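You operate a simulated robot arm through the tools that you are given. There is no shell and no other tool. Be economical: measure what you need, move in short steps, check, and stop when the job is done.

The job below is to be done with a simulated robot arm. You get a single attempt, and the scene is never put back.

TASK
Wipe the mould plate clean, then fit two inserts on its pins.
Fine: gold on the ringed pin, silver on the short pin; the rag goes back. What is to be rubbed or washed off counts as gone when no trace of it is left.

Only the result counts: the job must be done as asked and must still hold three seconds after the hand-in. Knocking over, shifting, dropping, spilling or breaking anything else fails it.

THE ROBOT
A 7-joint arm with a two-finger parallel gripper, fixed in place. Base frame: the origin is at the foot of the arm, x ahead of it, y to its left, z up; the work surface is at about z = 0. Lengths are in mm, angles in rad, forces in N, time in s.
With the tool pointing down near the work surface it reaches from about 260 to 680 mm from the base axis. Its first joint turns from -2.897 to 2.897 rad. Payload 2.5 kg.
The TCP is the grasp point between the finger pads, 30 mm short of the fingertips. In the tool frame z runs along the fingers and y along their closing line. The gripper opens to 94 mm. The fingers are 28 mm wide and 10 mm thick; the gripper's body (50 by 96 mm) begins 55 mm behind the TCP.
Orientation is that of the tool frame in the base frame, as a unit quaternion [x, y, z, w]. With the fingers straight down and closing along the base's y, the tool's x points along the base's -x, its y along +y and its z along -z.

THE INTERFACE
- The arm moves only by the tool step_arm. Its argument "moves" is one flat list of numbers, 7 for each row, row after row: the shift along the tool's x, y, z in mm, then the turn, a rotation vector about the tool's x, y, z in rad, then the finger opening in mm, from 0 to 94. In form: [dx, dy, dz, wx, wy, wz, gripper, dx, dy, dz, wx, wy, wz, gripper, ...]. A call has 1 to 20 rows; each row shifts and turns the commanded pose from where the row before left it, along the tool's axes as they then stand. A row lasts 0.2 s, in which the tool goes at most 50 mm and 0.15 rad; a call with a longer step from one row to the next is refused whole, and so is a gripper value outside its range. Where a pose cannot be reached the arm comes as near as it can. A force on the tool above 40 N (or 10 N above the force at the start of the call, whichever is more), or a blocked arm, ends the call early, and 0.2 s more pass. Each finger travels about 72 mm/s and halts on what it meets, pressing with about 42 N; the grip force reading is that of the motor and also rises with nothing between the fingers. The clock runs only during rows and for 0.2 s after the last one: add rows that do not move to give the fingers time. It gives the time, the measured TCP pose, the force on the tool (base axes), the opening and the grip force at its end, in the units of the frame above (readings bear some noise), with the torque about the TCP (base axes, N m) and any sound that the robot's microphone picked up.
- Cameras (640 x 400 px; columns grow to the right, rows downward): "scene" is fixed at [63.7, -654.9, 726.5]; the picture's right is [0.88, -0.48, 0.00], its down [-0.28, -0.50, -0.82] and it looks along [0.39, 0.72, -0.57] (base axes); focal length 322 px, centre (320, 200). "wrist" rides on the gripper at [76, 14, -103] in the tool frame; the picture's right is [-0.18, 0.98, 0.00], its down [-0.75, -0.14, -0.64] and it looks along [-0.63, -0.12, 0.77] (tool axes); focal length 243 px, centre (320, 200). There is no depth. A picture from a camera that has moved, and an enlarged one, comes with that camera's place and axes in the base frame and with its lens. The place of the scene camera against the robot may be out by one fixed shift of up to 25 mm in any direction.
- grab_frame(camera): a new picture of that camera. It takes no simulated time.
- close_up(camera, box): a new picture of the part [left, top, right, bottom] of that camera's present view, enlarged. It takes no simulated time.
- close_job(): hands the job in; it is judged then, once.

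Go step by step. Nothing tells you positions but the pictures and the camera data: compare them with the known pose of the tool, close in by small moves and look again before you grip or let go. The budget is 120 turns and 64 pictures, counting those below and the enlarged ones. Unless the task says otherwise, let go and move clear before handing in, and close with one line.

The tools are called after "Emit:" as name(argument=value, ...) on one line, values as JSON. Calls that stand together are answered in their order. step_arm: Moves the arm, as the interface text tells. Its arguments: {"type":"object","properties":{"moves":{"type":"array","items":{"type":"number"}}},"required":["moves"]} The other tools are called the same way: grab_frame (camera) takes a picture; close_up (camera, box) takes an enlarged picture of a part of a camera's view; close_job () hands the job in.

At the start:

```text
clock: 0.0
tool_pos: [357.0, 402.2, 238.2]
orientation: [0.0, 1.0, 0.0, 0.0]
contact_force: [-0.3, -0.3, 0.6]
moment: [0.02, 0.02, 0.0]
grip_width: 93.9
grasp_force: 0.0
```

scene: 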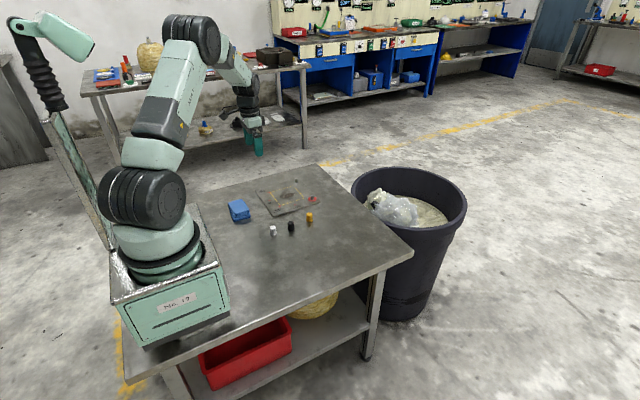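
wrist: 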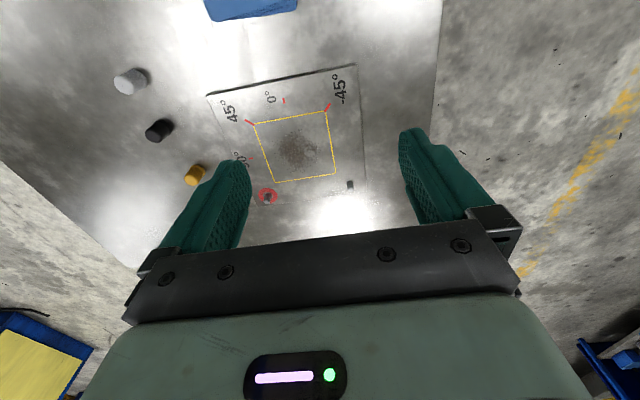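

I see a mould plate with a smudge, a blue rag, and three small inserts (silver, black, gold). I'll look closer before moving.

Emit:
close_up(camera="scene", box=[210, 160, 350, 248])

Emit:
close_up(camera="wrist", box=[90, 0, 410, 220])

```text
4.55 times, centred on (280, 204) of scene
camera zoom: at [63.7, -654.9, 726.5], right [0.88, -0.48, 0.0], down [-0.28, -0.5, -0.82], along [0.39, 0.72, -0.57], focal length 1466 px, centre (502, 182)
```

zoom: 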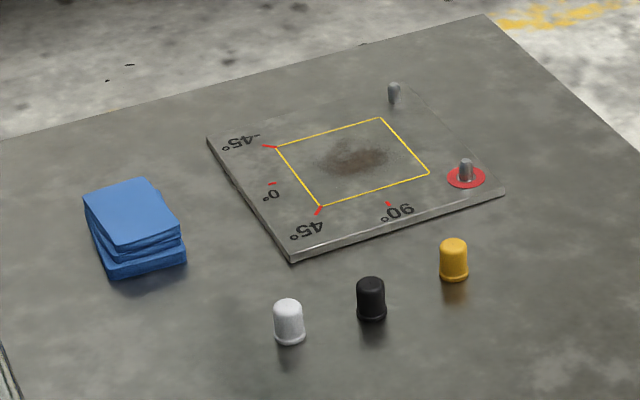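

```text
1.82 times, centred on (250, 110) of wrist
camera zoom: at [279.8, 416.7, 342.9], right [0.18, 0.98, 0.0], down [0.75, -0.14, 0.64], along [0.63, -0.12, -0.77], focal length 441 px, centre (447, 364)
```

zoom: 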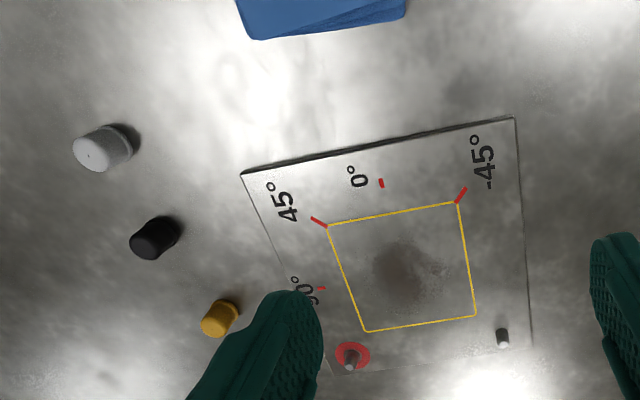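

Rough estimates from the wrist view: silver (317,178), black (382,167), gold (464,177), ringed pin (527,276), short pin (538,421), and the square spans x 400-502, y 298-401. I'll back off so the rag comes into view.

Emit:
step_arm(moves=[40, 0, -10, 0, 0, 0, 94, 40, 0, -10, 0, 0, 0, 94, 40, 0, -10, 0, 0, 0, 94, 40, 0, -10, 0, 0, 0, 94, 0, 0, 0, 0, 0, 0, 94])

Emit:
grab_frame(camera="wrist")

```text
clock: 1.2
tool_pos: [194.5, 402.0, 278.0]
orientation: [0.0, 1.0, 0.0, -0.001]
contact_force: [0.2, -0.1, -0.1]
moment: [-0.02, -0.04, -0.01]
grip_width: 94.2
grasp_force: 0.1
```

```text
59 pictures are left
camera wrist: at [117.4, 416.5, 382.4], right [0.18, 0.98, 0.0], down [0.75, -0.14, 0.64], along [0.63, -0.12, -0.77], focal length 243 px, centre (320, 200)
```

wrist: 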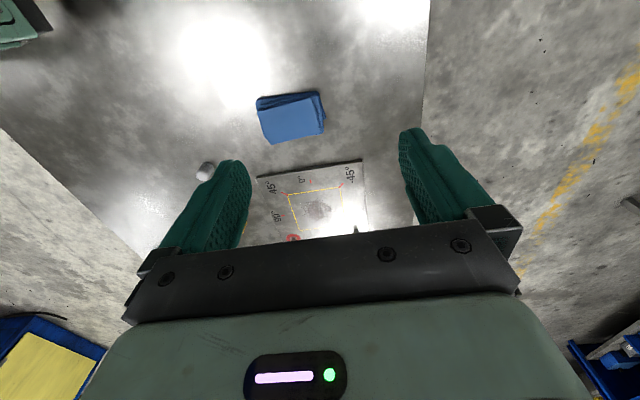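

Emit:
close_up(camera="wrist", box=[190, 70, 390, 195])

Emit:
close_up(camera="scene", box=[215, 190, 275, 228])

```text
3.20 times, centred on (290, 132) of wrist
camera zoom: at [117.4, 416.5, 382.4], right [0.18, 0.98, 0.0], down [0.75, -0.14, 0.64], along [0.63, -0.12, -0.77], focal length 776 px, centre (416, 416)
```

zoom: 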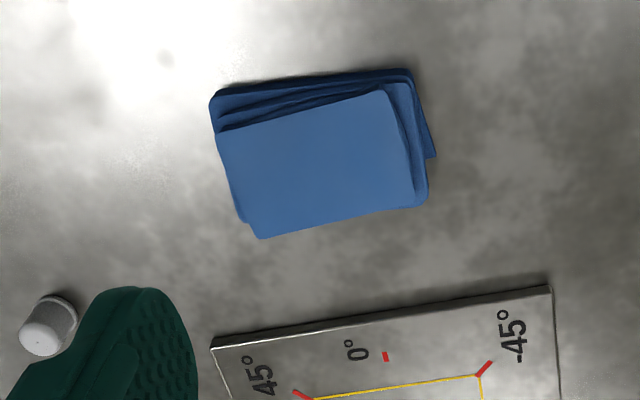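

```text
10.53 times, centred on (245, 209) of scene
camera zoom: at [63.7, -654.9, 726.5], right [0.88, -0.48, 0.0], down [-0.28, -0.5, -0.82], along [0.39, 0.72, -0.57], focal length 3394 px, centre (1110, 105)
```

zoom: 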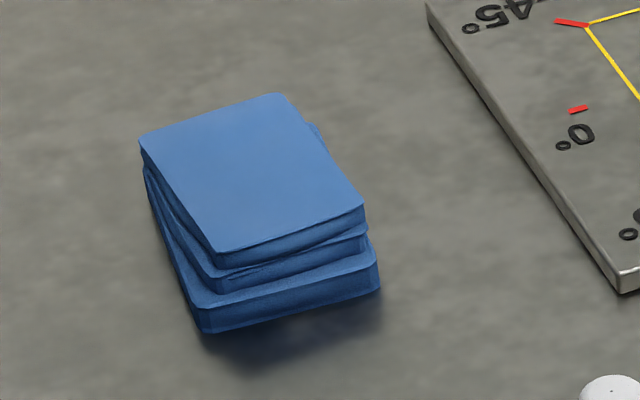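

The rag is a folded stack about 55 by 80 mm and 30 mm high, centred near (250,346). I'll go above it and yaw by -90° so the fingers close along x, its short side.

Emit:
step_arm(moves=[-28, -28, 20, 0, 0, 0, 94, -28, -28, 20, 0, 0, 0, 94, 0, 0, 0, 0, 0, -0.1428, 94, 0, 0, 0, 0, 0, -0.1428, 94, 0, 0, 0, 0, 0, -0.1428, 94, 0, 0, 0, 0, 0, -0.1428, 94, 0, 0, 0, 0, 0, -0.1428, 94, 0, 0, 0, 0, 0, -0.1428, 94, 0, 0, 0, 0, 0, -0.1428, 94, 0, 0, 0, 0, 0, -0.1428, 94, 0, 0, 0, 0, 0, -0.1428, 94, 0, 0, 0, 0, 0, -0.1428, 94, 0, 0, 0, 0, 0, -0.1428, 94, 0, 0, 0, 0, 0, 0, 94])

Emit:
grab_frame(camera="wrist")

```text
clock: 4.2
tool_pos: [252.3, 345.1, 238.2]
orientation: [0.707, -0.707, -0.001, 0.001]
contact_force: [-0.6, -1.2, 0.0]
moment: [0.01, 0.04, -0.01]
grip_width: 94.3
grasp_force: 0.1
```

```text
56 pictures are left
camera wrist: at [237.6, 269.9, 343.0], right [-0.98, 0.18, 0.0], down [0.14, 0.75, 0.64], along [0.12, 0.63, -0.77], focal length 243 px, centre (320, 200)
```

wrist: 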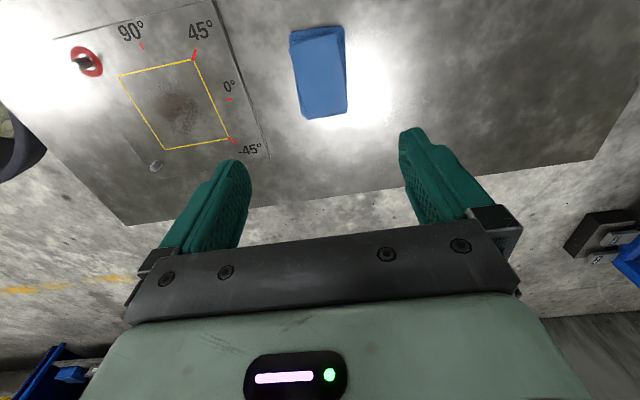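

The rag is below and slightly forward of the tool. I'll zoom in to measure it and the pins from this second viewpoint.

Emit:
close_up(camera="wrist", box=[260, 10, 420, 130])

Emit:
close_up(camera="wrist", box=[40, 0, 280, 180])

```text
3.33 times, centred on (340, 70) of wrist
camera zoom: at [237.6, 269.9, 343.0], right [-0.98, 0.18, 0.0], down [0.14, 0.75, 0.64], along [0.12, 0.63, -0.77], focal length 809 px, centre (253, 633)
```

zoom: 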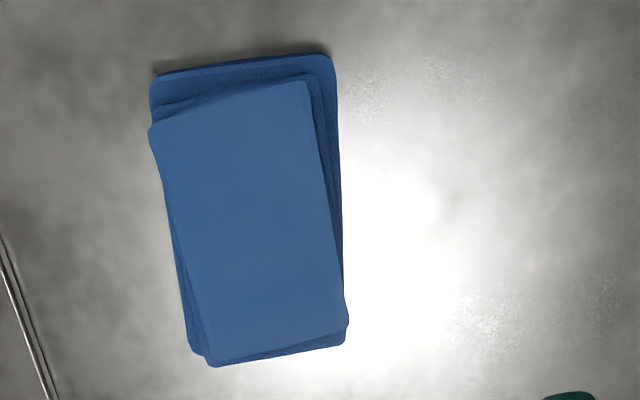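

```text
2.22 times, centred on (160, 90) of wrist
camera zoom: at [237.6, 269.9, 343.0], right [-0.98, 0.18, 0.0], down [0.14, 0.75, 0.64], along [0.12, 0.63, -0.77], focal length 539 px, centre (676, 444)
```

zoom: 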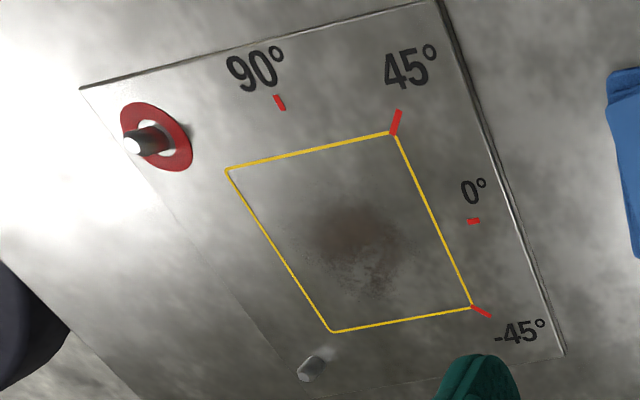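

Rag centre is about (251,346) and its 62 mm width lies along x. I'll descend to TCP z≈37, with the fingertips about 7 mm above the table, and close.

Emit:
step_arm(moves=[0, 1, 40, 0, 0, 0, 94, 0, 0, 40, 0, 0, 0, 94, 0, 0, 40, 0, 0, 0, 94, 0, 0, 40, 0, 0, 0, 94, 0, 0, 21, 0, 0, 0, 94, 0, 0, 20, 0, 0, 0, 94, 0, 0, 0, 0, 0, 0, 94, 0, 0, 0, 0, 0, 0, 70, 0, 0, 0, 0, 0, 0, 50, 0, 0, 0, 0, 0, 0, 40, 0, 0, 0, 0, 0, 0, 40])

Emit:
grab_frame(camera="wrist")

Emit:
close_up(camera="scene", box=[200, 150, 340, 240])

```text
clock: 6.6
tool_pos: [251.9, 348.9, 37.7]
orientation: [-0.707, 0.707, 0.0, -0.001]
contact_force: [0.2, -0.6, -0.1]
moment: [-0.01, -0.02, 0.02]
grip_width: 57.1
grasp_force: 42.6
```

```text
53 pictures are left
camera wrist: at [237.1, 271.1, 141.9], right [-0.98, 0.18, 0.0], down [0.14, 0.75, 0.64], along [0.12, 0.63, -0.77], focal length 243 px, centre (320, 200)
```

wrist: 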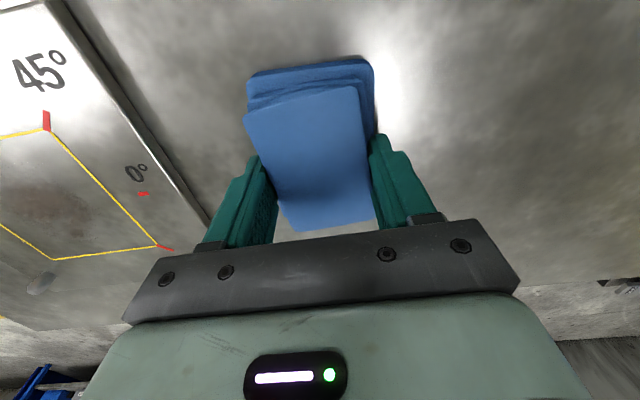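

```text
4.44 times, centred on (270, 195) of scene
camera zoom: at [63.7, -654.9, 726.5], right [0.88, -0.48, 0.0], down [-0.28, -0.5, -0.82], along [0.39, 0.72, -0.57], focal length 1433 px, centre (542, 222)
```

zoom: 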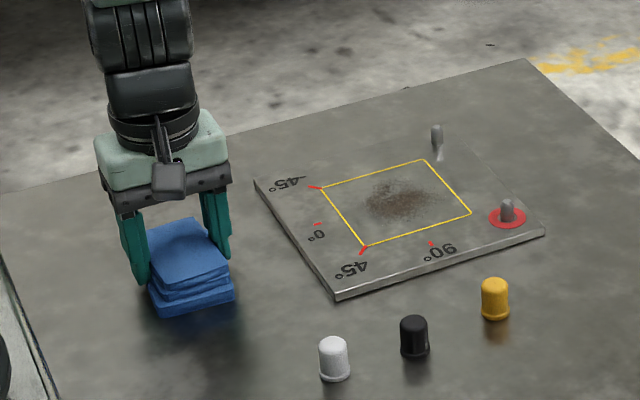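

The rag is held at 57 mm with its underside at TCP z≈37.7. I'll lift it, carry it over the stain centre (450,350) and come down to just above the plate.

Emit:
step_arm(moves=[0, 0, -30, 0, 0, 0, 40, 0, 0, -30, 0, 0, 0, 40, 0, -40, 0, 0, 0, 0, 40, 0, -40, 0, 0, 0, 0, 40, 0, -40, 0, 0, 0, 0, 40, 0, -40, 0, 0, 0, 0, 40, 0, -38, 0, 0, 0, 0, 40, 0, 0, 20, 0, 0, 0, 40, 0, 0, 18, 0, 0, 0, 40, 0, 0, 0, 0, 0, 0, 40])

Emit:
close_up(camera="scene", box=[200, 150, 340, 240])

```text
clock: 8.8
tool_pos: [448.2, 345.5, 59.6]
orientation: [0.707, -0.707, 0.0, 0.0]
contact_force: [0.1, 1.1, 0.2]
moment: [-0.02, 0.03, -0.01]
grip_width: 40.2
grasp_force: 0.1
```

```text
4.44 times, centred on (270, 195) of scene
camera zoom: at [63.7, -654.9, 726.5], right [0.88, -0.48, 0.0], down [-0.28, -0.5, -0.82], along [0.39, 0.72, -0.57], focal length 1433 px, centre (542, 222)
```

zoom: 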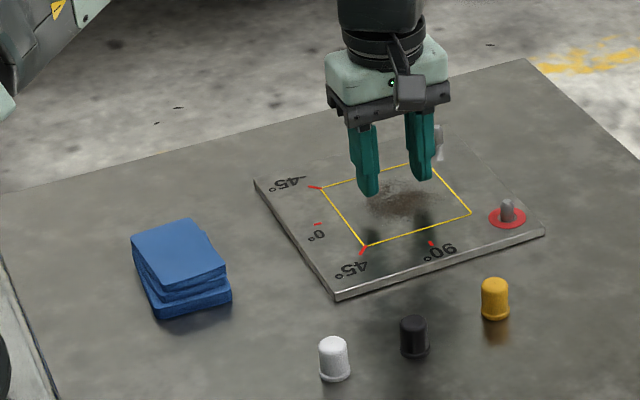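

The rag slipped out during the lift and is still near its original place. I'll go back, look again, and grip it lower and more gently.

Emit:
step_arm(moves=[0, 0, -45, 0, 0, 0, 94, 0, 0, -45, 0, 0, 0, 94, 0, 40, -45, 0, 0, 0, 94, 0, 0, -45, 0, 0, 0, 94, 0, 40, 0, 0, 0, 0, 94, 0, 40, 0, 0, 0, 0, 94, 0, 40, 0, 0, 0, 0, 94, 0, 37, 0, 0, 0, 0, 94, 0, 0, 0, 0, 0, 0, 94])

Emit:
close_up(camera="wrist", box=[260, 10, 420, 130])

```text
refused: row 3 steps farther than a row can; nothing moved
```

```text
3.33 times, centred on (340, 70) of wrist
camera zoom: at [434.5, 270.7, 163.2], right [-0.98, 0.18, 0.0], down [0.14, 0.75, 0.64], along [0.12, 0.63, -0.77], focal length 809 px, centre (253, 633)
```

zoom: 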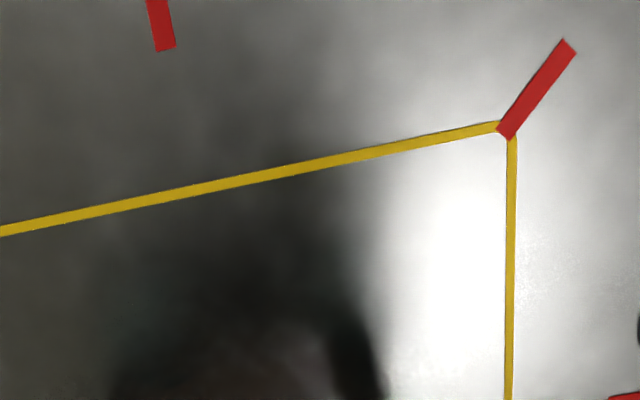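

One row was longer than the limit, so nothing moved. I'll resend with shorter rows.

Emit:
step_arm(moves=[0, 0, -45, 0, 0, 0, 94, 0, 0, -45, 0, 0, 0, 94, 0, 0, -45, 0, 0, 0, 94, 0, 0, -45, 0, 0, 0, 94, 0, 40, 0, 0, 0, 0, 94, 0, 40, 0, 0, 0, 0, 94, 0, 40, 0, 0, 0, 0, 94, 0, 40, 0, 0, 0, 0, 94, 0, 37, 0, 0, 0, 0, 94, 0, 0, 0, 0, 0, 0, 94])

Emit:
close_up(camera="wrist", box=[260, 10, 420, 130])

```text
clock: 11.0
tool_pos: [251.2, 346.7, 239.6]
orientation: [-0.707, 0.707, 0.0, 0.001]
contact_force: [-0.6, -0.4, 0.0]
moment: [0.01, 0.01, 0.0]
grip_width: 94.1
grasp_force: 0.2
```

```text
3.33 times, centred on (340, 70) of wrist
camera zoom: at [237.1, 271.8, 344.4], right [-0.98, 0.18, 0.0], down [0.14, 0.75, 0.64], along [0.12, 0.63, -0.77], focal length 809 px, centre (253, 633)
```

zoom: 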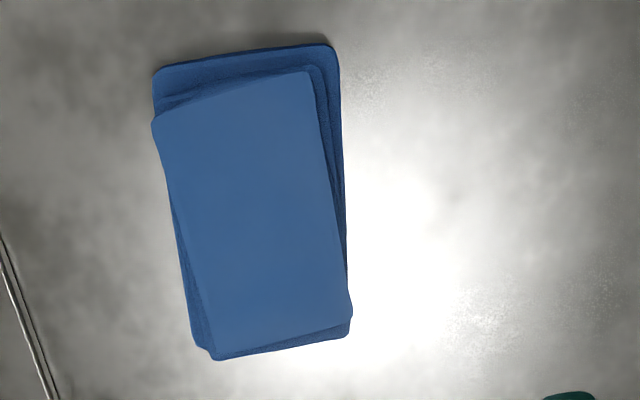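

The rag has barely moved. I'll regrip with the tips about 3 mm above the table, let the fingers press longer, then lift slowly.

Emit:
step_arm(moves=[0, 0, 40, 0, 0, 0, 94, 0, 0, 40, 0, 0, 0, 94, 0, 0, 40, 0, 0, 0, 94, 0, 0, 40, 0, 0, 0, 94, 0, 0, 30, 0, 0, 0, 94, 0, 0, 16, 0, 0, 0, 94, 0, 0, 0, 0, 0, 0, 94, 0, 0, 0, 0, 0, 0, 65, 0, 0, 0, 0, 0, 0, 40, 0, 0, 0, 0, 0, 0, 0, 0, 0, 0, 0, 0, 0, 0, 0, 0, 0, 0, 0, 0, 0, 0, 0, 0, 0, 0, 0, 0])

Emit:
step_arm(moves=[0, 0, -2, 0, 0, 0, 0, 0, 0, -4, 0, 0, 0, 0, 0, 0, -6, 0, 0, 0, 0, 0, 0, -6, 0, 0, 0, 0, 0, 0, -6, 0, 0, 0, 0])

Emit:
close_up(camera="scene", box=[200, 150, 340, 240])

```text
clock: 13.8
tool_pos: [251.9, 346.2, 33.8]
orientation: [-0.707, 0.707, 0.0, 0.0]
contact_force: [-0.3, -0.3, -0.2]
moment: [0.0, 0.0, 0.0]
grip_width: 60.8
grasp_force: 42.1
```

```text
clock: 15.0
tool_pos: [252.8, 346.4, 57.4]
orientation: [0.707, -0.707, -0.001, 0.0]
contact_force: [-0.2, 1.3, -0.5]
moment: [0.0, 0.01, 0.01]
grip_width: 58.6
grasp_force: 42.1
```

```text
4.44 times, centred on (270, 195) of scene
camera zoom: at [63.7, -654.9, 726.5], right [0.88, -0.48, 0.0], down [-0.28, -0.5, -0.82], along [0.39, 0.72, -0.57], focal length 1433 px, centre (542, 222)
```

zoom: 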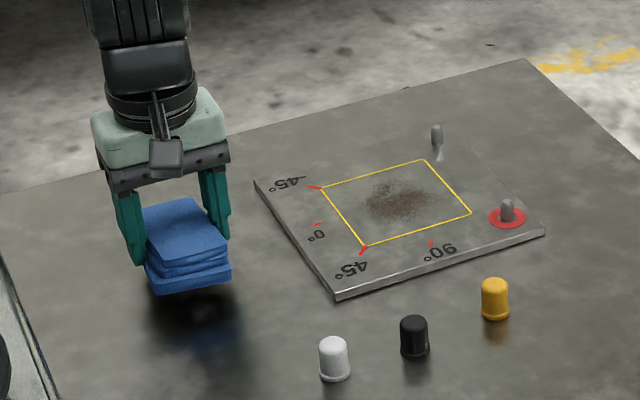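

It is held now, with the rag about 22 mm up. I'll raise it a bit more and carry it gently to the plate.

Emit:
step_arm(moves=[0, 0, -6, 0, 0, 0, 0, 0, -5, -4, 0, 0, 0, 0, 0, -12, -2, 0, 0, 0, 0, 0, -20, 0, 0, 0, 0, 0, 0, -20, 0, 0, 0, 0, 0, 0, -20, 0, 0, 0, 0, 0, 0, -20, 0, 0, 0, 0, 0, 0, -20, 0, 0, 0, 0, 0, 0, -20, 0, 0, 0, 0, 0, 0, -20, 0, 0, 0, 0, 0, 0, -20, 0, 0, 0, 0, 0, 0, -14, 0, 0, 0, 0, 0, 0, -6, 0, 0, 0, 0, 0, 0, 0, 0, 0, 0, 0, 0])

Emit:
close_up(camera="scene", box=[200, 150, 340, 240])

```text
clock: 18.0
tool_pos: [449.1, 346.9, 69.6]
orientation: [0.707, -0.707, 0.0, -0.001]
contact_force: [0.1, -0.1, -1.1]
moment: [0.0, 0.01, 0.01]
grip_width: 57.0
grasp_force: 42.4
```

```text
4.44 times, centred on (270, 195) of scene
camera zoom: at [63.7, -654.9, 726.5], right [0.88, -0.48, 0.0], down [-0.28, -0.5, -0.82], along [0.39, 0.72, -0.57], focal length 1433 px, centre (542, 222)
```

zoom: 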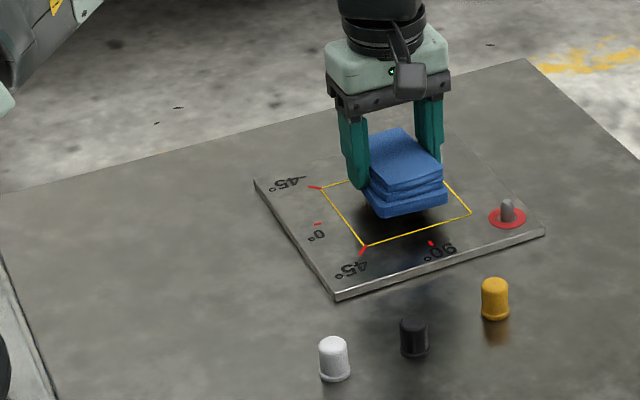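

The rag is still held but creeping slowly, so I'll lower it onto the plate now until I feel contact.

Emit:
step_arm(moves=[0, 0, 9, 0, 0, 0, 0, 0, 0, 8, 0, 0, 0, 0, 0, 0, 3, 0, 0, 0, 0, 0, 0, 2, 0, 0, 0, 0, 0, 0, 0, 0, 0, 0, 0])

Emit:
close_up(camera="scene", box=[245, 160, 335, 215])

```text
clock: 19.2
tool_pos: [449.9, 345.2, 47.9]
orientation: [-0.707, 0.707, 0.0, 0.0]
contact_force: [0.5, 0.6, -0.3]
moment: [0.02, -0.01, 0.01]
grip_width: 57.1
grasp_force: 42.0
```

```text
7.11 times, centred on (290, 188) of scene
camera zoom: at [63.7, -654.9, 726.5], right [0.88, -0.48, 0.0], down [-0.28, -0.5, -0.82], along [0.39, 0.72, -0.57], focal length 2293 px, centre (533, 289)
```

zoom: 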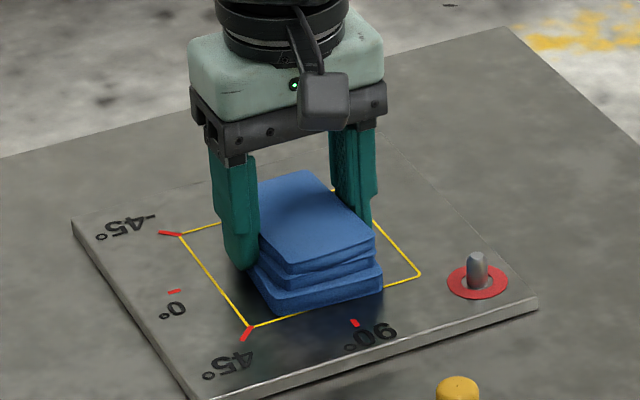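

It is just above the plate. I'll lower in 1 mm steps until the force shows.

Emit:
step_arm(moves=[0, 0, 1, 0, 0, 0, 0, 0, 0, 1, 0, 0, 0, 0, 0, 0, 1, 0, 0, 0, 0])

Emit:
step_arm(moves=[0, 0, 1, 0, 0, 0, 0, 0, 0, 1, 0, 0, 0, 0])

```text
clock: 20.0
tool_pos: [450.1, 346.5, 46.9]
orientation: [0.707, -0.707, 0.0, -0.001]
contact_force: [-7.2, -4.4, 27.4]
moment: [-0.42, -0.11, -0.09]
grip_width: 57.0
grasp_force: 41.9
```

```text
clock: 20.4
tool_pos: [449.7, 348.4, 46.8]
orientation: [0.707, -0.707, 0.0, -0.001]
contact_force: [-1.4, -0.6, 5.2]
moment: [-0.11, -0.01, -0.05]
grip_width: 56.7
grasp_force: 42.1
stopped in row 2: the force on the tool passed its limit at 43 N (the readings are from after the stop); the commanded pose is now the measured one
```

There is light, stiff contact at TCP z≈46.8 with about 5 N. I'll start rubbing in short strokes.

Emit:
step_arm(moves=[-8, 0, 0, 0, 0, 0, 0, -10, 0, 0, 0, 0, 0, 0, -8, 0, 0, 0, 0, 0, 0, 10, 0, 0, 0, 0, 0, 0, 15, 0, 0, 0, 0, 0, 0, 15, 0, 0, 0, 0, 0, 0, 12, 0, 0, 0, 0, 0, 0, -10, 0, 0, 0, 0, 0, 0, -16, 0, 0, 0, 0, 0, 0])

Emit:
close_up(camera="scene", box=[245, 160, 335, 215])

```text
clock: 22.4
tool_pos: [451.4, 345.9, 46.9]
orientation: [-0.706, 0.708, -0.001, 0.001]
contact_force: [0.1, -10.8, 22.5]
moment: [-0.09, 0.04, 0.16]
grip_width: 56.9
grasp_force: 42.5
```

```text
7.11 times, centred on (290, 188) of scene
camera zoom: at [63.7, -654.9, 726.5], right [0.88, -0.48, 0.0], down [-0.28, -0.5, -0.82], along [0.39, 0.72, -0.57], focal length 2293 px, centre (533, 289)
```

zoom: 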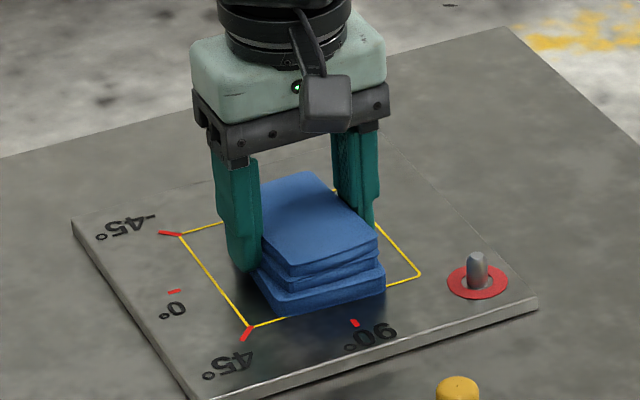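

The rag follows the gripper with steady pressure. I'll cover the neighbouring lanes.

Emit:
step_arm(moves=[0, -10, 0, 0, 0, 0, 0, 0, -10, 0, 0, 0, 0, 0, -12, 0, 0, 0, 0, 0, 0, -13, 0, 0, 0, 0, 0, 0, 14, 0, 0, 0, 0, 0, 0, 14, 0, 0, 0, 0, 0, 0, 14, 0, 0, 0, 0, 0, 0, 10, 0, 0, 0, 0, 0, 0, 0, 14, 0, 0, 0, 0, 0, 0, 14, 0, 0, 0, 0, 0, 0, 14, 0, 0, 0, 0, 0, -14, 0, 0, 0, 0, 0, 0, -14, 0, 0, 0, 0, 0, 0, -14, 0, 0, 0, 0, 0, 0, -12, 0, 0, 0, 0, 0, 0, 14, 0, 0, 0, 0, 0, 0, 14, 0, 0, 0, 0, 0, 0])

Emit:
close_up(camera="scene", box=[245, 160, 335, 215])

```text
clock: 26.0
tool_pos: [427.6, 347.8, 45.8]
orientation: [-0.707, 0.707, 0.0, 0.001]
contact_force: [0.3, 2.3, 4.5]
moment: [-0.02, 0.09, -0.04]
grip_width: 57.0
grasp_force: 42.2
```

```text
7.11 times, centred on (290, 188) of scene
camera zoom: at [63.7, -654.9, 726.5], right [0.88, -0.48, 0.0], down [-0.28, -0.5, -0.82], along [0.39, 0.72, -0.57], focal length 2293 px, centre (533, 289)
```

zoom: 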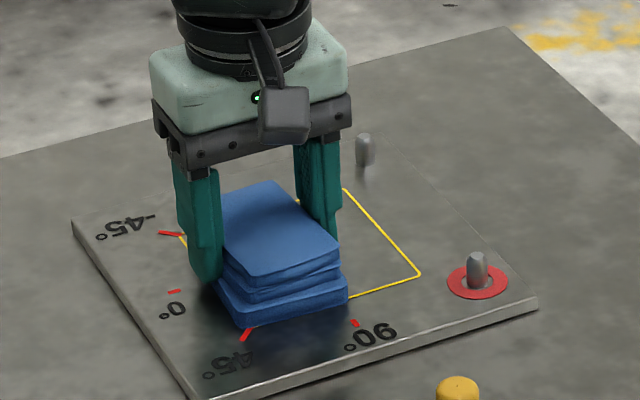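

The right part already looks clean. I'll do cross strokes along x in three lanes, then lift to inspect.

Emit:
step_arm(moves=[-10, 0, 0, 0, 0, 0, 0, -10, 0, 0, 0, 0, 0, 0, 0, -14, 0, 0, 0, 0, 0, 0, -14, 0, 0, 0, 0, 0, 0, -14, 0, 0, 0, 0, 0, 10, 0, 0, 0, 0, 0, 0, 10, 0, 0, 0, 0, 0, 0, 0, 14, 0, 0, 0, 0, 0, 0, 14, 0, 0, 0, 0, 0, 0, 14, 0, 0, 0, 0, 0, 10, 0, 0, 0, 0, 0, 0, 10, 0, 0, 0, 0, 0, 0, 0, -14, 0, 0, 0, 0, 0, 0, -14, 0, 0, 0, 0, 0, 0, -14, 0, 0, 0, 0, 0, 0, 0, -6, 0, 0, 0, 0, 0, 12, -8, 0, 0, 0, 0, 0, 12, -10, 0, 0, 0, 0, 0, 16, 0, 0, 0, 0, 0])

Emit:
close_up(camera="scene", box=[245, 160, 335, 215])

```text
clock: 28.8
tool_pos: [432.0, 327.1, 45.8]
orientation: [0.708, -0.706, -0.002, 0.0]
contact_force: [1.2, -0.3, 5.1]
moment: [0.08, -0.21, -0.07]
grip_width: 56.9
grasp_force: 42.4
stopped in row 13: the force on the tool passed its limit at 44 N (the readings are from after the stop); the commanded pose is now the measured one
```

```text
7.11 times, centred on (290, 188) of scene
camera zoom: at [63.7, -654.9, 726.5], right [0.88, -0.48, 0.0], down [-0.28, -0.5, -0.82], along [0.39, 0.72, -0.57], focal length 2293 px, centre (533, 289)
```

zoom: 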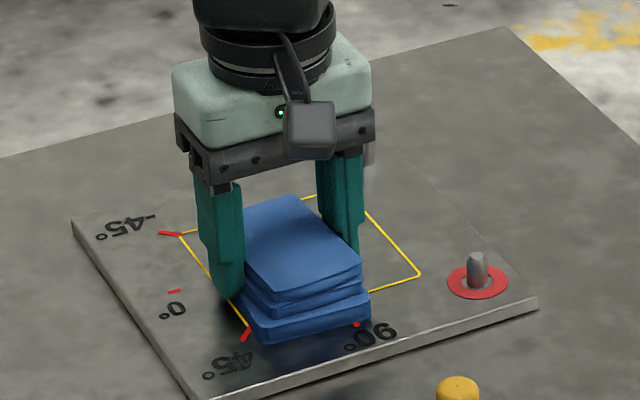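

The force guard stopped it late in the pattern. I'll finish the last lane lightly, then lift and shift toward -x to view the plate.

Emit:
step_arm(moves=[0, -13, 0, 0, 0, 0, 0, 0, -13, 0, 0, 0, 0, 0, 0, -13, 0, 0, 0, 0, 0, 0, 0, -5, 0, 0, 0, 0, 0, 6, -8, 0, 0, 0, 0, 0, 12, -6, 0, 0, 0, 0, 0, 20, 0, 0, 0, 0, 0, 0, 20, 0, 0, 0, 0, 0, 0, 20, 0, 0, 0, 0, 0, 0, 20, 0, 0, 0, 0, 0, 0, 14, 0, 0, 0, 0, 0, 0, 8, 0, 0, 0, 0, 0, 0, 0, 0, 0, 0, 0, 0])

Emit:
close_up(camera="scene", box=[235, 160, 335, 222])

Emit:
grab_frame(camera="wrist")

```text
clock: 31.6
tool_pos: [351.3, 327.7, 66.4]
orientation: [0.707, -0.707, -0.002, 0.001]
contact_force: [-0.4, -0.2, 0.0]
moment: [0.01, 0.02, -0.02]
grip_width: 56.9
grasp_force: 42.0
```

```text
6.40 times, centred on (285, 191) of scene
camera zoom: at [63.7, -654.9, 726.5], right [0.88, -0.48, 0.0], down [-0.28, -0.5, -0.82], along [0.39, 0.72, -0.57], focal length 2064 px, centre (544, 258)
```

zoom: 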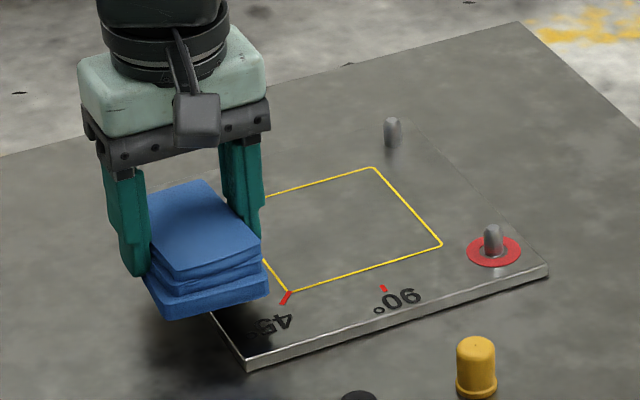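

```text
41 pictures are left
camera wrist: at [336.7, 251.3, 170.4], right [-0.98, 0.18, 0.0], down [0.14, 0.75, 0.64], along [0.11, 0.63, -0.77], focal length 243 px, centre (320, 200)
```

wrist: 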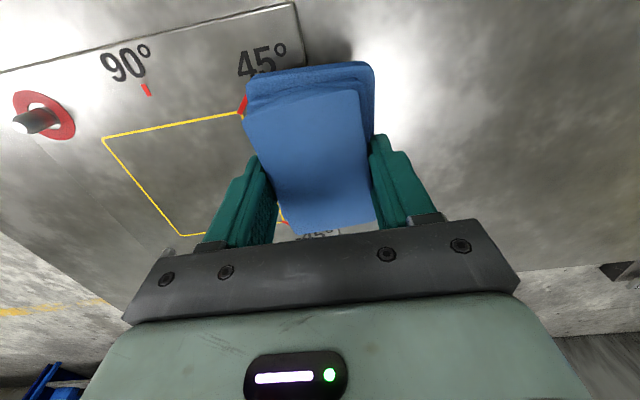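

The stain is gone as far as I can see. I'll carry the rag back over its original place, staying just above the table.

Emit:
step_arm(moves=[-8, 5, 0, 0, 0, 0, 0, -10, 15, 0, 0, 0, 0, 0, 0, 20, 0, 0, 0, 0, 0, 0, 20, 0, 0, 0, 0, 0, 0, 20, 0, 0, 0, 0, 0, 0, 14, 0, 0, 0, 0, 0, 0, 6, 5, 0, 0, 0, 0, 0, 0, 10, 0, 0, 0, 0, 0, 0, 8, 0, 0, 0, 0, 0, 0, 4, 0, 0, 0, 0, 0, 0, 0, 0, 0, 0, 0])

Emit:
close_up(camera="scene", box=[210, 160, 350, 248])

```text
clock: 34.0
tool_pos: [250.0, 344.3, 37.3]
orientation: [0.708, -0.707, -0.002, 0.001]
contact_force: [0.3, 0.1, -1.5]
moment: [0.04, -0.02, -0.01]
grip_width: 56.7
grasp_force: 41.8
```

```text
4.55 times, centred on (280, 204) of scene
camera zoom: at [63.7, -654.9, 726.5], right [0.88, -0.48, 0.0], down [-0.28, -0.5, -0.82], along [0.39, 0.72, -0.57], focal length 1466 px, centre (502, 182)
```

zoom: 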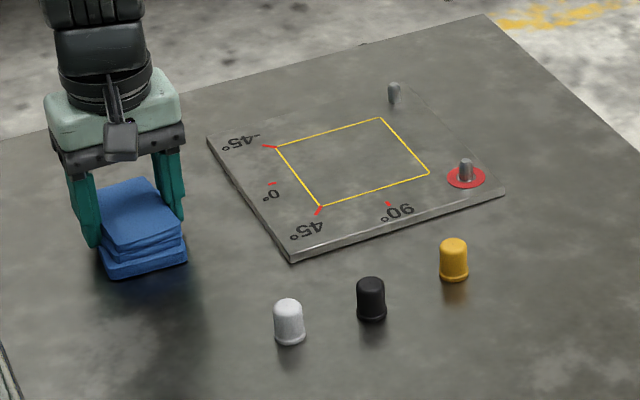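

The rag matches its original image position and the plate looks clean. I'll touch it down, release and rise.

Emit:
step_arm(moves=[1, 0, 1, 0, 0, 0, 0, 0, 0, 1, 0, 0, 0, 0, 0, 0, 0, 0, 0, 0, 0])

Emit:
step_arm(moves=[0, 0, 0, 0, 0, 0, 62, 0, 0, 0, 0, 0, 0, 75, 0, 0, 0, 0, 0, 0, 94, 0, 0, 0, 0, 0, 0, 94, 0, 0, -15, 0, 0, 0, 94, 0, 0, -40, 0, 0, 0, 94, 0, 0, -40, 0, 0, 0, 94, 0, 0, -40, 0, 0, 0, 94, 0, 0, -40, 0, 0, 0, 94, 0, 0, 0, 0, 0, 0, 94])

Emit:
close_up(camera="scene", box=[210, 160, 350, 248])

Emit:
close_up(camera="wrist", box=[40, 0, 280, 180])

```text
clock: 34.8
tool_pos: [250.9, 342.8, 36.2]
orientation: [-0.707, 0.707, 0.002, -0.001]
contact_force: [-2.4, -1.8, 5.1]
moment: [0.05, -0.13, -0.01]
grip_width: 56.8
grasp_force: 41.8
```

```text
clock: 37.0
tool_pos: [252.3, 343.7, 209.7]
orientation: [0.708, -0.706, 0.0, 0.001]
contact_force: [-0.2, 0.1, 0.0]
moment: [-0.03, -0.05, 0.01]
grip_width: 94.2
grasp_force: 0.1
```

```text
4.55 times, centred on (280, 204) of scene
camera zoom: at [63.7, -654.9, 726.5], right [0.88, -0.48, 0.0], down [-0.28, -0.5, -0.82], along [0.39, 0.72, -0.57], focal length 1466 px, centre (502, 182)
```

zoom: 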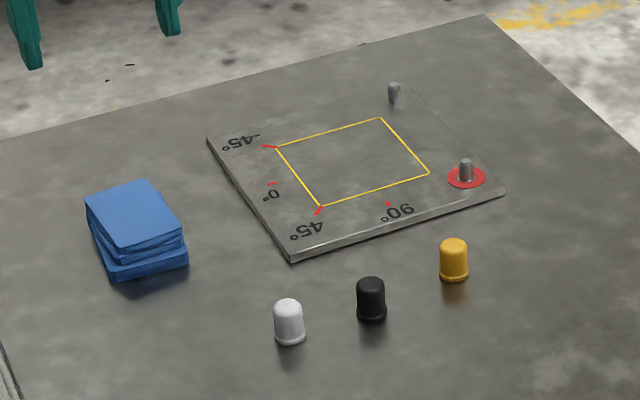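

```text
2.22 times, centred on (160, 90) of wrist
camera zoom: at [238.2, 267.5, 314.6], right [-0.98, 0.18, 0.0], down [0.14, 0.75, 0.64], along [0.11, 0.63, -0.77], focal length 539 px, centre (676, 444)
```

zoom: 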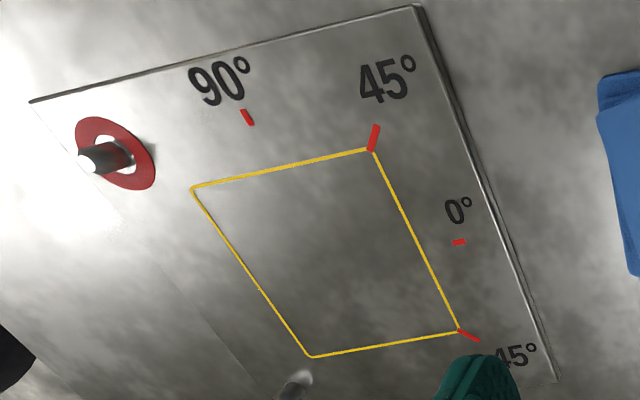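

The plate is clean and the rag is back on its spot. Next I'll move above the gold insert, near (464,177), and look.

Emit:
step_arm(moves=[28, -35, 8, 0, 0, 0, 60, 28, -35, 8, 0, 0, 0, 60, 28, -35, 8, 0, 0, 0, 60, 28, -35, 8, 0, 0, 0, 60, 28, -35, 18, 0, 0, 0, 60, 27, -35, 20, 0, 0, 0, 60, 0, 0, 0, 0, 0, 0, 60])

Emit:
grab_frame(camera="wrist")

```text
clock: 38.6
tool_pos: [461.9, 175.3, 138.2]
orientation: [0.708, -0.707, -0.002, 0.001]
contact_force: [0.3, -0.6, -0.2]
moment: [-0.01, 0.01, -0.02]
grip_width: 60.0
grasp_force: 0.1
```

```text
37 pictures are left
camera wrist: at [448.2, 99.0, 242.2], right [-0.98, 0.18, 0.0], down [0.14, 0.75, 0.64], along [0.11, 0.63, -0.77], focal length 243 px, centre (320, 200)
```

wrist: 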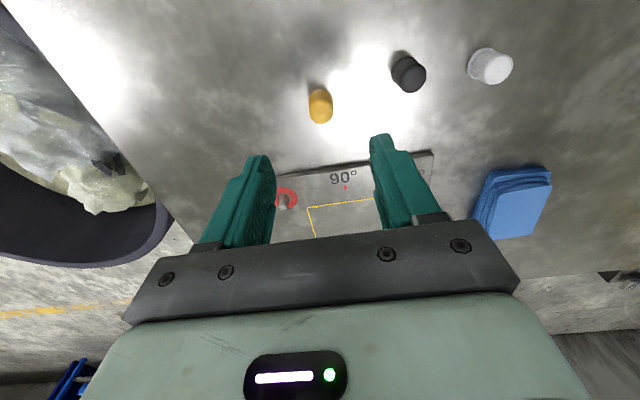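

Emit:
close_up(camera="wrist", box=[260, 30, 420, 130])

Emit:
close_up(camera="scene", box=[295, 180, 327, 200])

```text
4.00 times, centred on (340, 80) of wrist
camera zoom: at [448.2, 99.0, 242.2], right [-0.98, 0.18, 0.0], down [0.14, 0.75, 0.64], along [0.11, 0.63, -0.77], focal length 970 px, centre (240, 680)
```

zoom: 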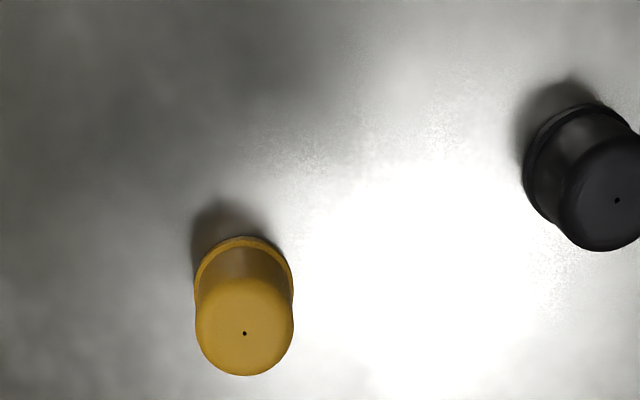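

```text
16.00 times, centred on (311, 190) of scene
camera zoom: at [63.7, -654.9, 726.5], right [0.88, -0.48, 0.0], down [-0.28, -0.5, -0.82], along [0.39, 0.72, -0.57], focal length 5159 px, centre (464, 360)
```

zoom: 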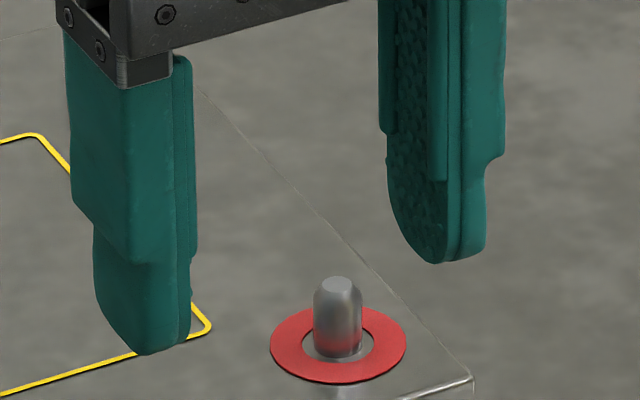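

The gold insert is centred at about (461,176), directly under the tool. I'll descend to TCP z≈36 and close on its body above the flange.

Emit:
step_arm(moves=[0, 0, 35, 0, 0, 0, 60, 0, 0, 35, 0, 0, 0, 60, 0, 0, 20, 0, 0, 0, 60, 0, 0, 12, 0, 0, 0, 60, 0, 0, 0, 0, 0, 0, 60])

Emit:
grab_frame(camera="wrist")

```text
clock: 39.8
tool_pos: [462.2, 176.7, 37.2]
orientation: [0.707, -0.707, -0.002, 0.001]
contact_force: [0.2, 0.4, -0.3]
moment: [0.0, 0.01, 0.02]
grip_width: 60.0
grasp_force: 0.0
```

```text
34 pictures are left
camera wrist: at [447.6, 100.4, 142.0], right [-0.98, 0.18, 0.0], down [0.14, 0.75, 0.64], along [0.11, 0.63, -0.77], focal length 243 px, centre (320, 200)
```

wrist: 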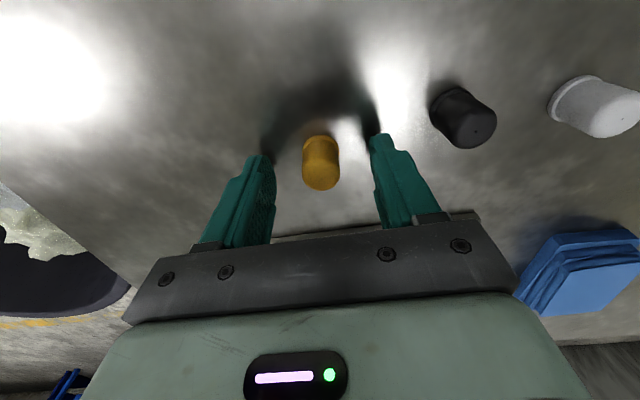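

It is well centred between the fingers. I'll close and lift slightly.

Emit:
step_arm(moves=[0, 0, 0, 0, 0, 0, 35, 0, 0, 0, 0, 0, 0, 24, 0, 0, 0, 0, 0, 0, 10, 0, 0, 0, 0, 0, 0, 10, 0, 0, 0, 0, 0, 0, 10])

Emit:
step_arm(moves=[0, 0, -3, 0, 0, 0, 10, 0, 0, -6, 0, 0, 0, 10, 0, 0, -10, 0, 0, 0, 10, 0, 0, -10, 0, 0, 0, 10, 0, 0, -11, 0, 0, 0, 10, 0, 0, 0, 0, 0, 0, 10])

Emit:
close_up(camera="scene", box=[270, 180, 340, 225])

Emit:
grab_frame(camera="wrist")

```text
clock: 41.0
tool_pos: [461.5, 176.0, 38.4]
orientation: [0.707, -0.707, -0.002, 0.0]
contact_force: [-1.0, 0.5, -0.4]
moment: [-0.01, 0.01, 0.03]
grip_width: 21.0
grasp_force: 42.2
```

```text
clock: 42.4
tool_pos: [461.7, 177.7, 77.9]
orientation: [0.708, -0.706, -0.002, 0.001]
contact_force: [-0.8, -0.1, 0.0]
moment: [-0.02, -0.02, -0.02]
grip_width: 20.6
grasp_force: 41.5
```

```text
8.89 times, centred on (305, 202) of scene
camera zoom: at [63.7, -654.9, 726.5], right [0.88, -0.48, 0.0], down [-0.28, -0.5, -0.82], along [0.39, 0.72, -0.57], focal length 2866 px, centre (453, 178)
```

zoom: 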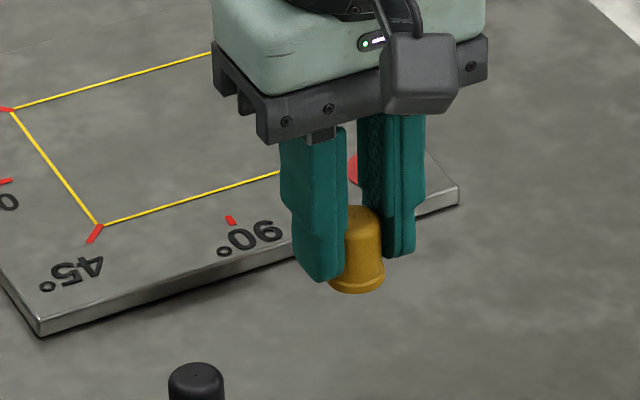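

```text
32 pictures are left
camera wrist: at [446.9, 101.9, 182.3], right [-0.98, 0.18, 0.0], down [0.14, 0.75, 0.64], along [0.11, 0.63, -0.77], focal length 243 px, centre (320, 200)
```

wrist: 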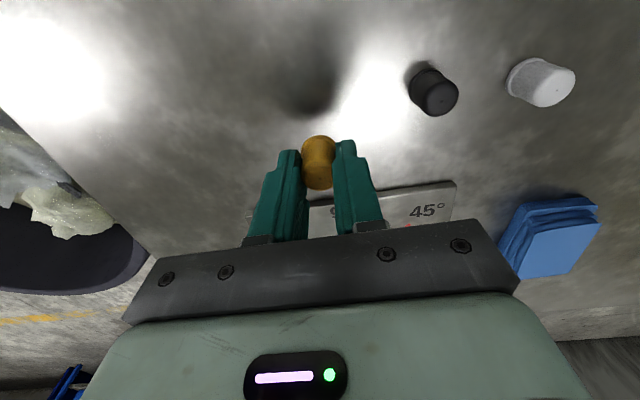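

The gold is held, its underside about 37.5 mm below the TCP. I'll move to roughly 50 mm short of the ringed pin, a bit higher, so the wrist camera sees the pin past the insert.

Emit:
step_arm(moves=[0, 0, -15, 0, 0, 0, 10, -12, -16, 0, 0, 0, 0, 10, -12, -16, 0, 0, 0, 0, 10, -12, -16, 0, 0, 0, 0, 10, -12, -17, 0, 0, 0, 0, 10, 0, 0, 0, 0, 0, 0, 10, 0, 0, 0, 0, 0, 0, 10])

Emit:
grab_frame(camera="wrist")

Emit:
close_up(camera="scene", box=[280, 170, 340, 208])

```text
clock: 44.0
tool_pos: [527.4, 226.2, 92.8]
orientation: [0.708, -0.707, -0.001, 0.001]
contact_force: [0.4, -0.1, 0.0]
moment: [0.02, -0.01, 0.0]
grip_width: 20.8
grasp_force: 41.6
```

```text
31 pictures are left
camera wrist: at [513.0, 150.2, 197.2], right [-0.98, 0.18, 0.0], down [0.14, 0.75, 0.64], along [0.11, 0.63, -0.77], focal length 243 px, centre (320, 200)
```

wrist: 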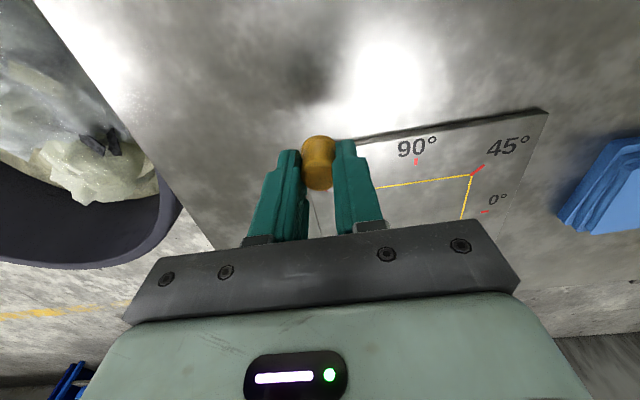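

```text
10.53 times, centred on (310, 189) of scene
camera zoom: at [63.7, -654.9, 726.5], right [0.88, -0.48, 0.0], down [-0.28, -0.5, -0.82], along [0.39, 0.72, -0.57], focal length 3394 px, centre (425, 316)
```

zoom: 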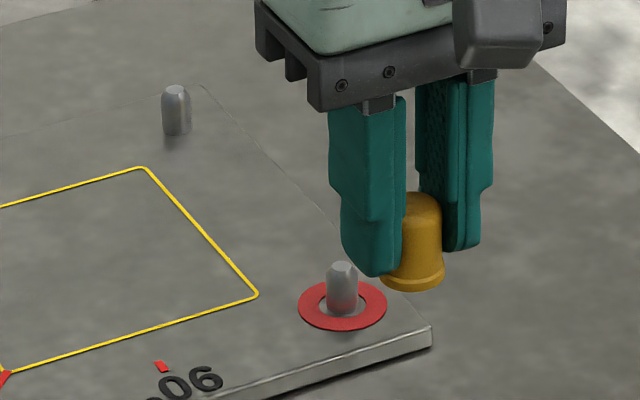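

The wrist picture's up direction points back toward -y, so the pin is hidden. I'll overshoot to about 50 mm past it, passing above with clearance.

Emit:
step_arm(moves=[0, 0, -5, 0, 0, 0, 10, -16, 0, 0, 0, 0, 0, 10, -18, 0, 0, 0, 0, 0, 10, -18, 0, 0, 0, 0, 0, 10, -18, 0, 0, 0, 0, 0, 10, -18, 0, 0, 0, 0, 0, 10, -12, 0, 0, 0, 0, 0, 10, 0, 0, 0, 0, 0, 0, 10, 0, 0, 0, 0, 0, 0, 10])

Emit:
close_up(camera="wrist", box=[240, 60, 400, 200])

```text
clock: 46.0
tool_pos: [526.1, 325.1, 98.9]
orientation: [0.708, -0.707, -0.002, 0.0]
contact_force: [-0.1, -0.4, -1.4]
moment: [0.0, -0.03, 0.0]
grip_width: 20.8
grasp_force: 42.4
```

```text
2.86 times, centred on (320, 130) of wrist
camera zoom: at [512.1, 248.7, 202.7], right [-0.98, 0.18, 0.0], down [0.14, 0.75, 0.64], along [0.11, 0.63, -0.77], focal length 693 px, centre (320, 400)
```

zoom: 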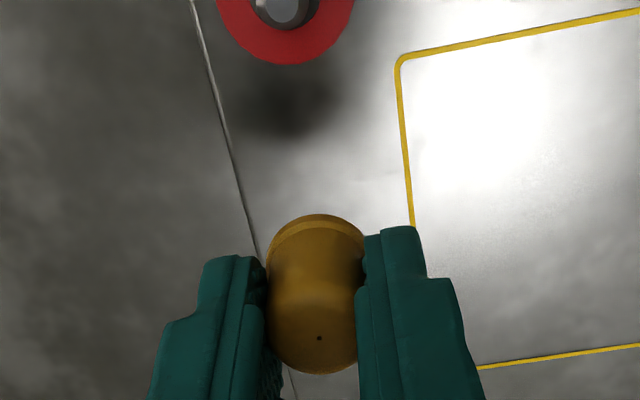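

The ring and pin are now visible above the insert. I'll zoom on that part.

Emit:
close_up(camera="wrist", box=[256, 20, 384, 100])

```text
5.00 times, centred on (320, 60) of wrist
camera zoom: at [512.1, 248.7, 202.7], right [-0.98, 0.18, 0.0], down [0.14, 0.75, 0.64], along [0.11, 0.63, -0.77], focal length 1213 px, centre (320, 900)
```

zoom: 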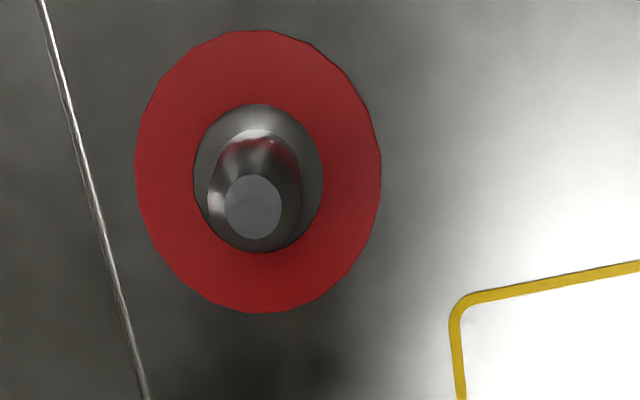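

The ring centre is at tool offset (+47.3, 0), and the gold sits about 1.4 mm off the TCP the other way. I'll shift +48.5 in tool x, lower to about 8 mm above the pin top, and check.

Emit:
step_arm(moves=[12, 0, 0, 0, 0, 0, 10, 14, 0, 0, 0, 0, 0, 10, 14, 0, 0, 0, 0, 0, 10, 8.5, 0, 0, 0, 0, 0, 10, 0, 0, 10, 0, 0, 0, 10, 0, 0, 10, 0, 0, 0, 10, 0, 0, 0, 0, 0, 0, 10, 0, 0, 0, 0, 0, 0, 10])

Emit:
close_up(camera="wrist", box=[256, 100, 384, 200])

Emit:
close_up(camera="scene", box=[295, 174, 331, 200])

```text
clock: 47.8
tool_pos: [526.5, 277.0, 77.4]
orientation: [0.708, -0.706, -0.002, 0.001]
contact_force: [-1.4, -0.5, 0.2]
moment: [-0.01, -0.02, -0.02]
grip_width: 20.8
grasp_force: 42.0
```

```text
4.00 times, centred on (320, 150) of wrist
camera zoom: at [511.9, 200.8, 181.6], right [-0.98, 0.18, 0.0], down [0.14, 0.75, 0.64], along [0.11, 0.63, -0.77], focal length 970 px, centre (320, 400)
```

zoom: 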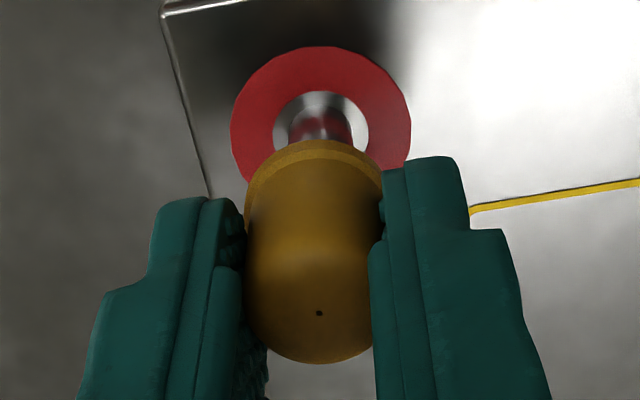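

```text
15.38 times, centred on (313, 187) of scene
camera zoom: at [63.7, -654.9, 726.5], right [0.88, -0.48, 0.0], down [-0.28, -0.5, -0.82], along [0.39, 0.72, -0.57], focal length 4961 px, centre (428, 400)
```

zoom: 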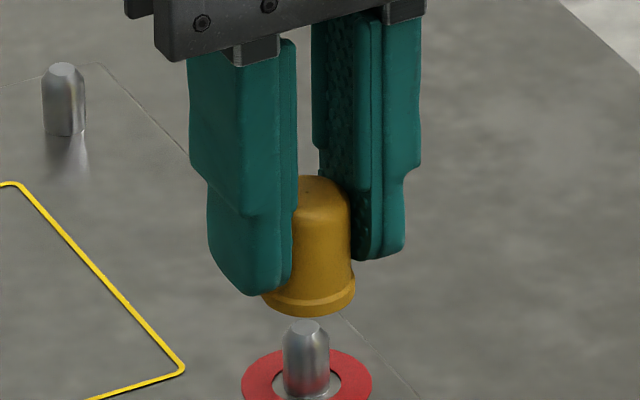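

Both views show the insert concentric with the pin. I'll lower slowly onto it, watching the force.

Emit:
step_arm(moves=[0, 0, 4, 0, 0, 0, 10, 0, 0, 3, 0, 0, 0, 10, 0, 0, 2, 0, 0, 0, 10, 0, 0, 2, 0, 0, 0, 10, 0, 0, 2, 0, 0, 0, 10, 0, 0, 2, 0, 0, 0, 10])

Emit:
close_up(camera="scene", box=[295, 174, 331, 200])

```text
clock: 49.2
tool_pos: [526.8, 277.6, 63.6]
orientation: [0.708, -0.707, -0.002, 0.001]
contact_force: [1.0, -0.7, 0.1]
moment: [0.02, 0.01, 0.01]
grip_width: 21.0
grasp_force: 41.9
```

```text
15.38 times, centred on (313, 187) of scene
camera zoom: at [63.7, -654.9, 726.5], right [0.88, -0.48, 0.0], down [-0.28, -0.5, -0.82], along [0.39, 0.72, -0.57], focal length 4961 px, centre (428, 400)
```

zoom: 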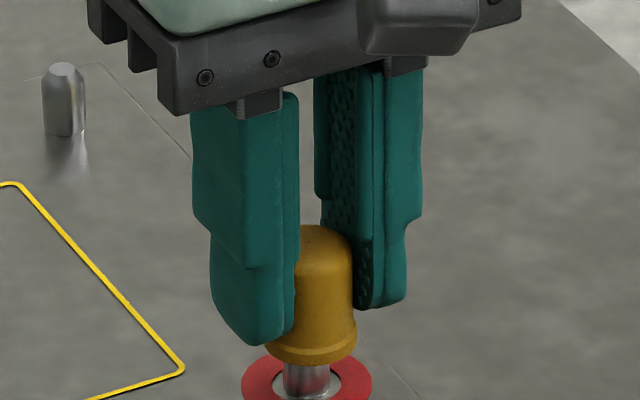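

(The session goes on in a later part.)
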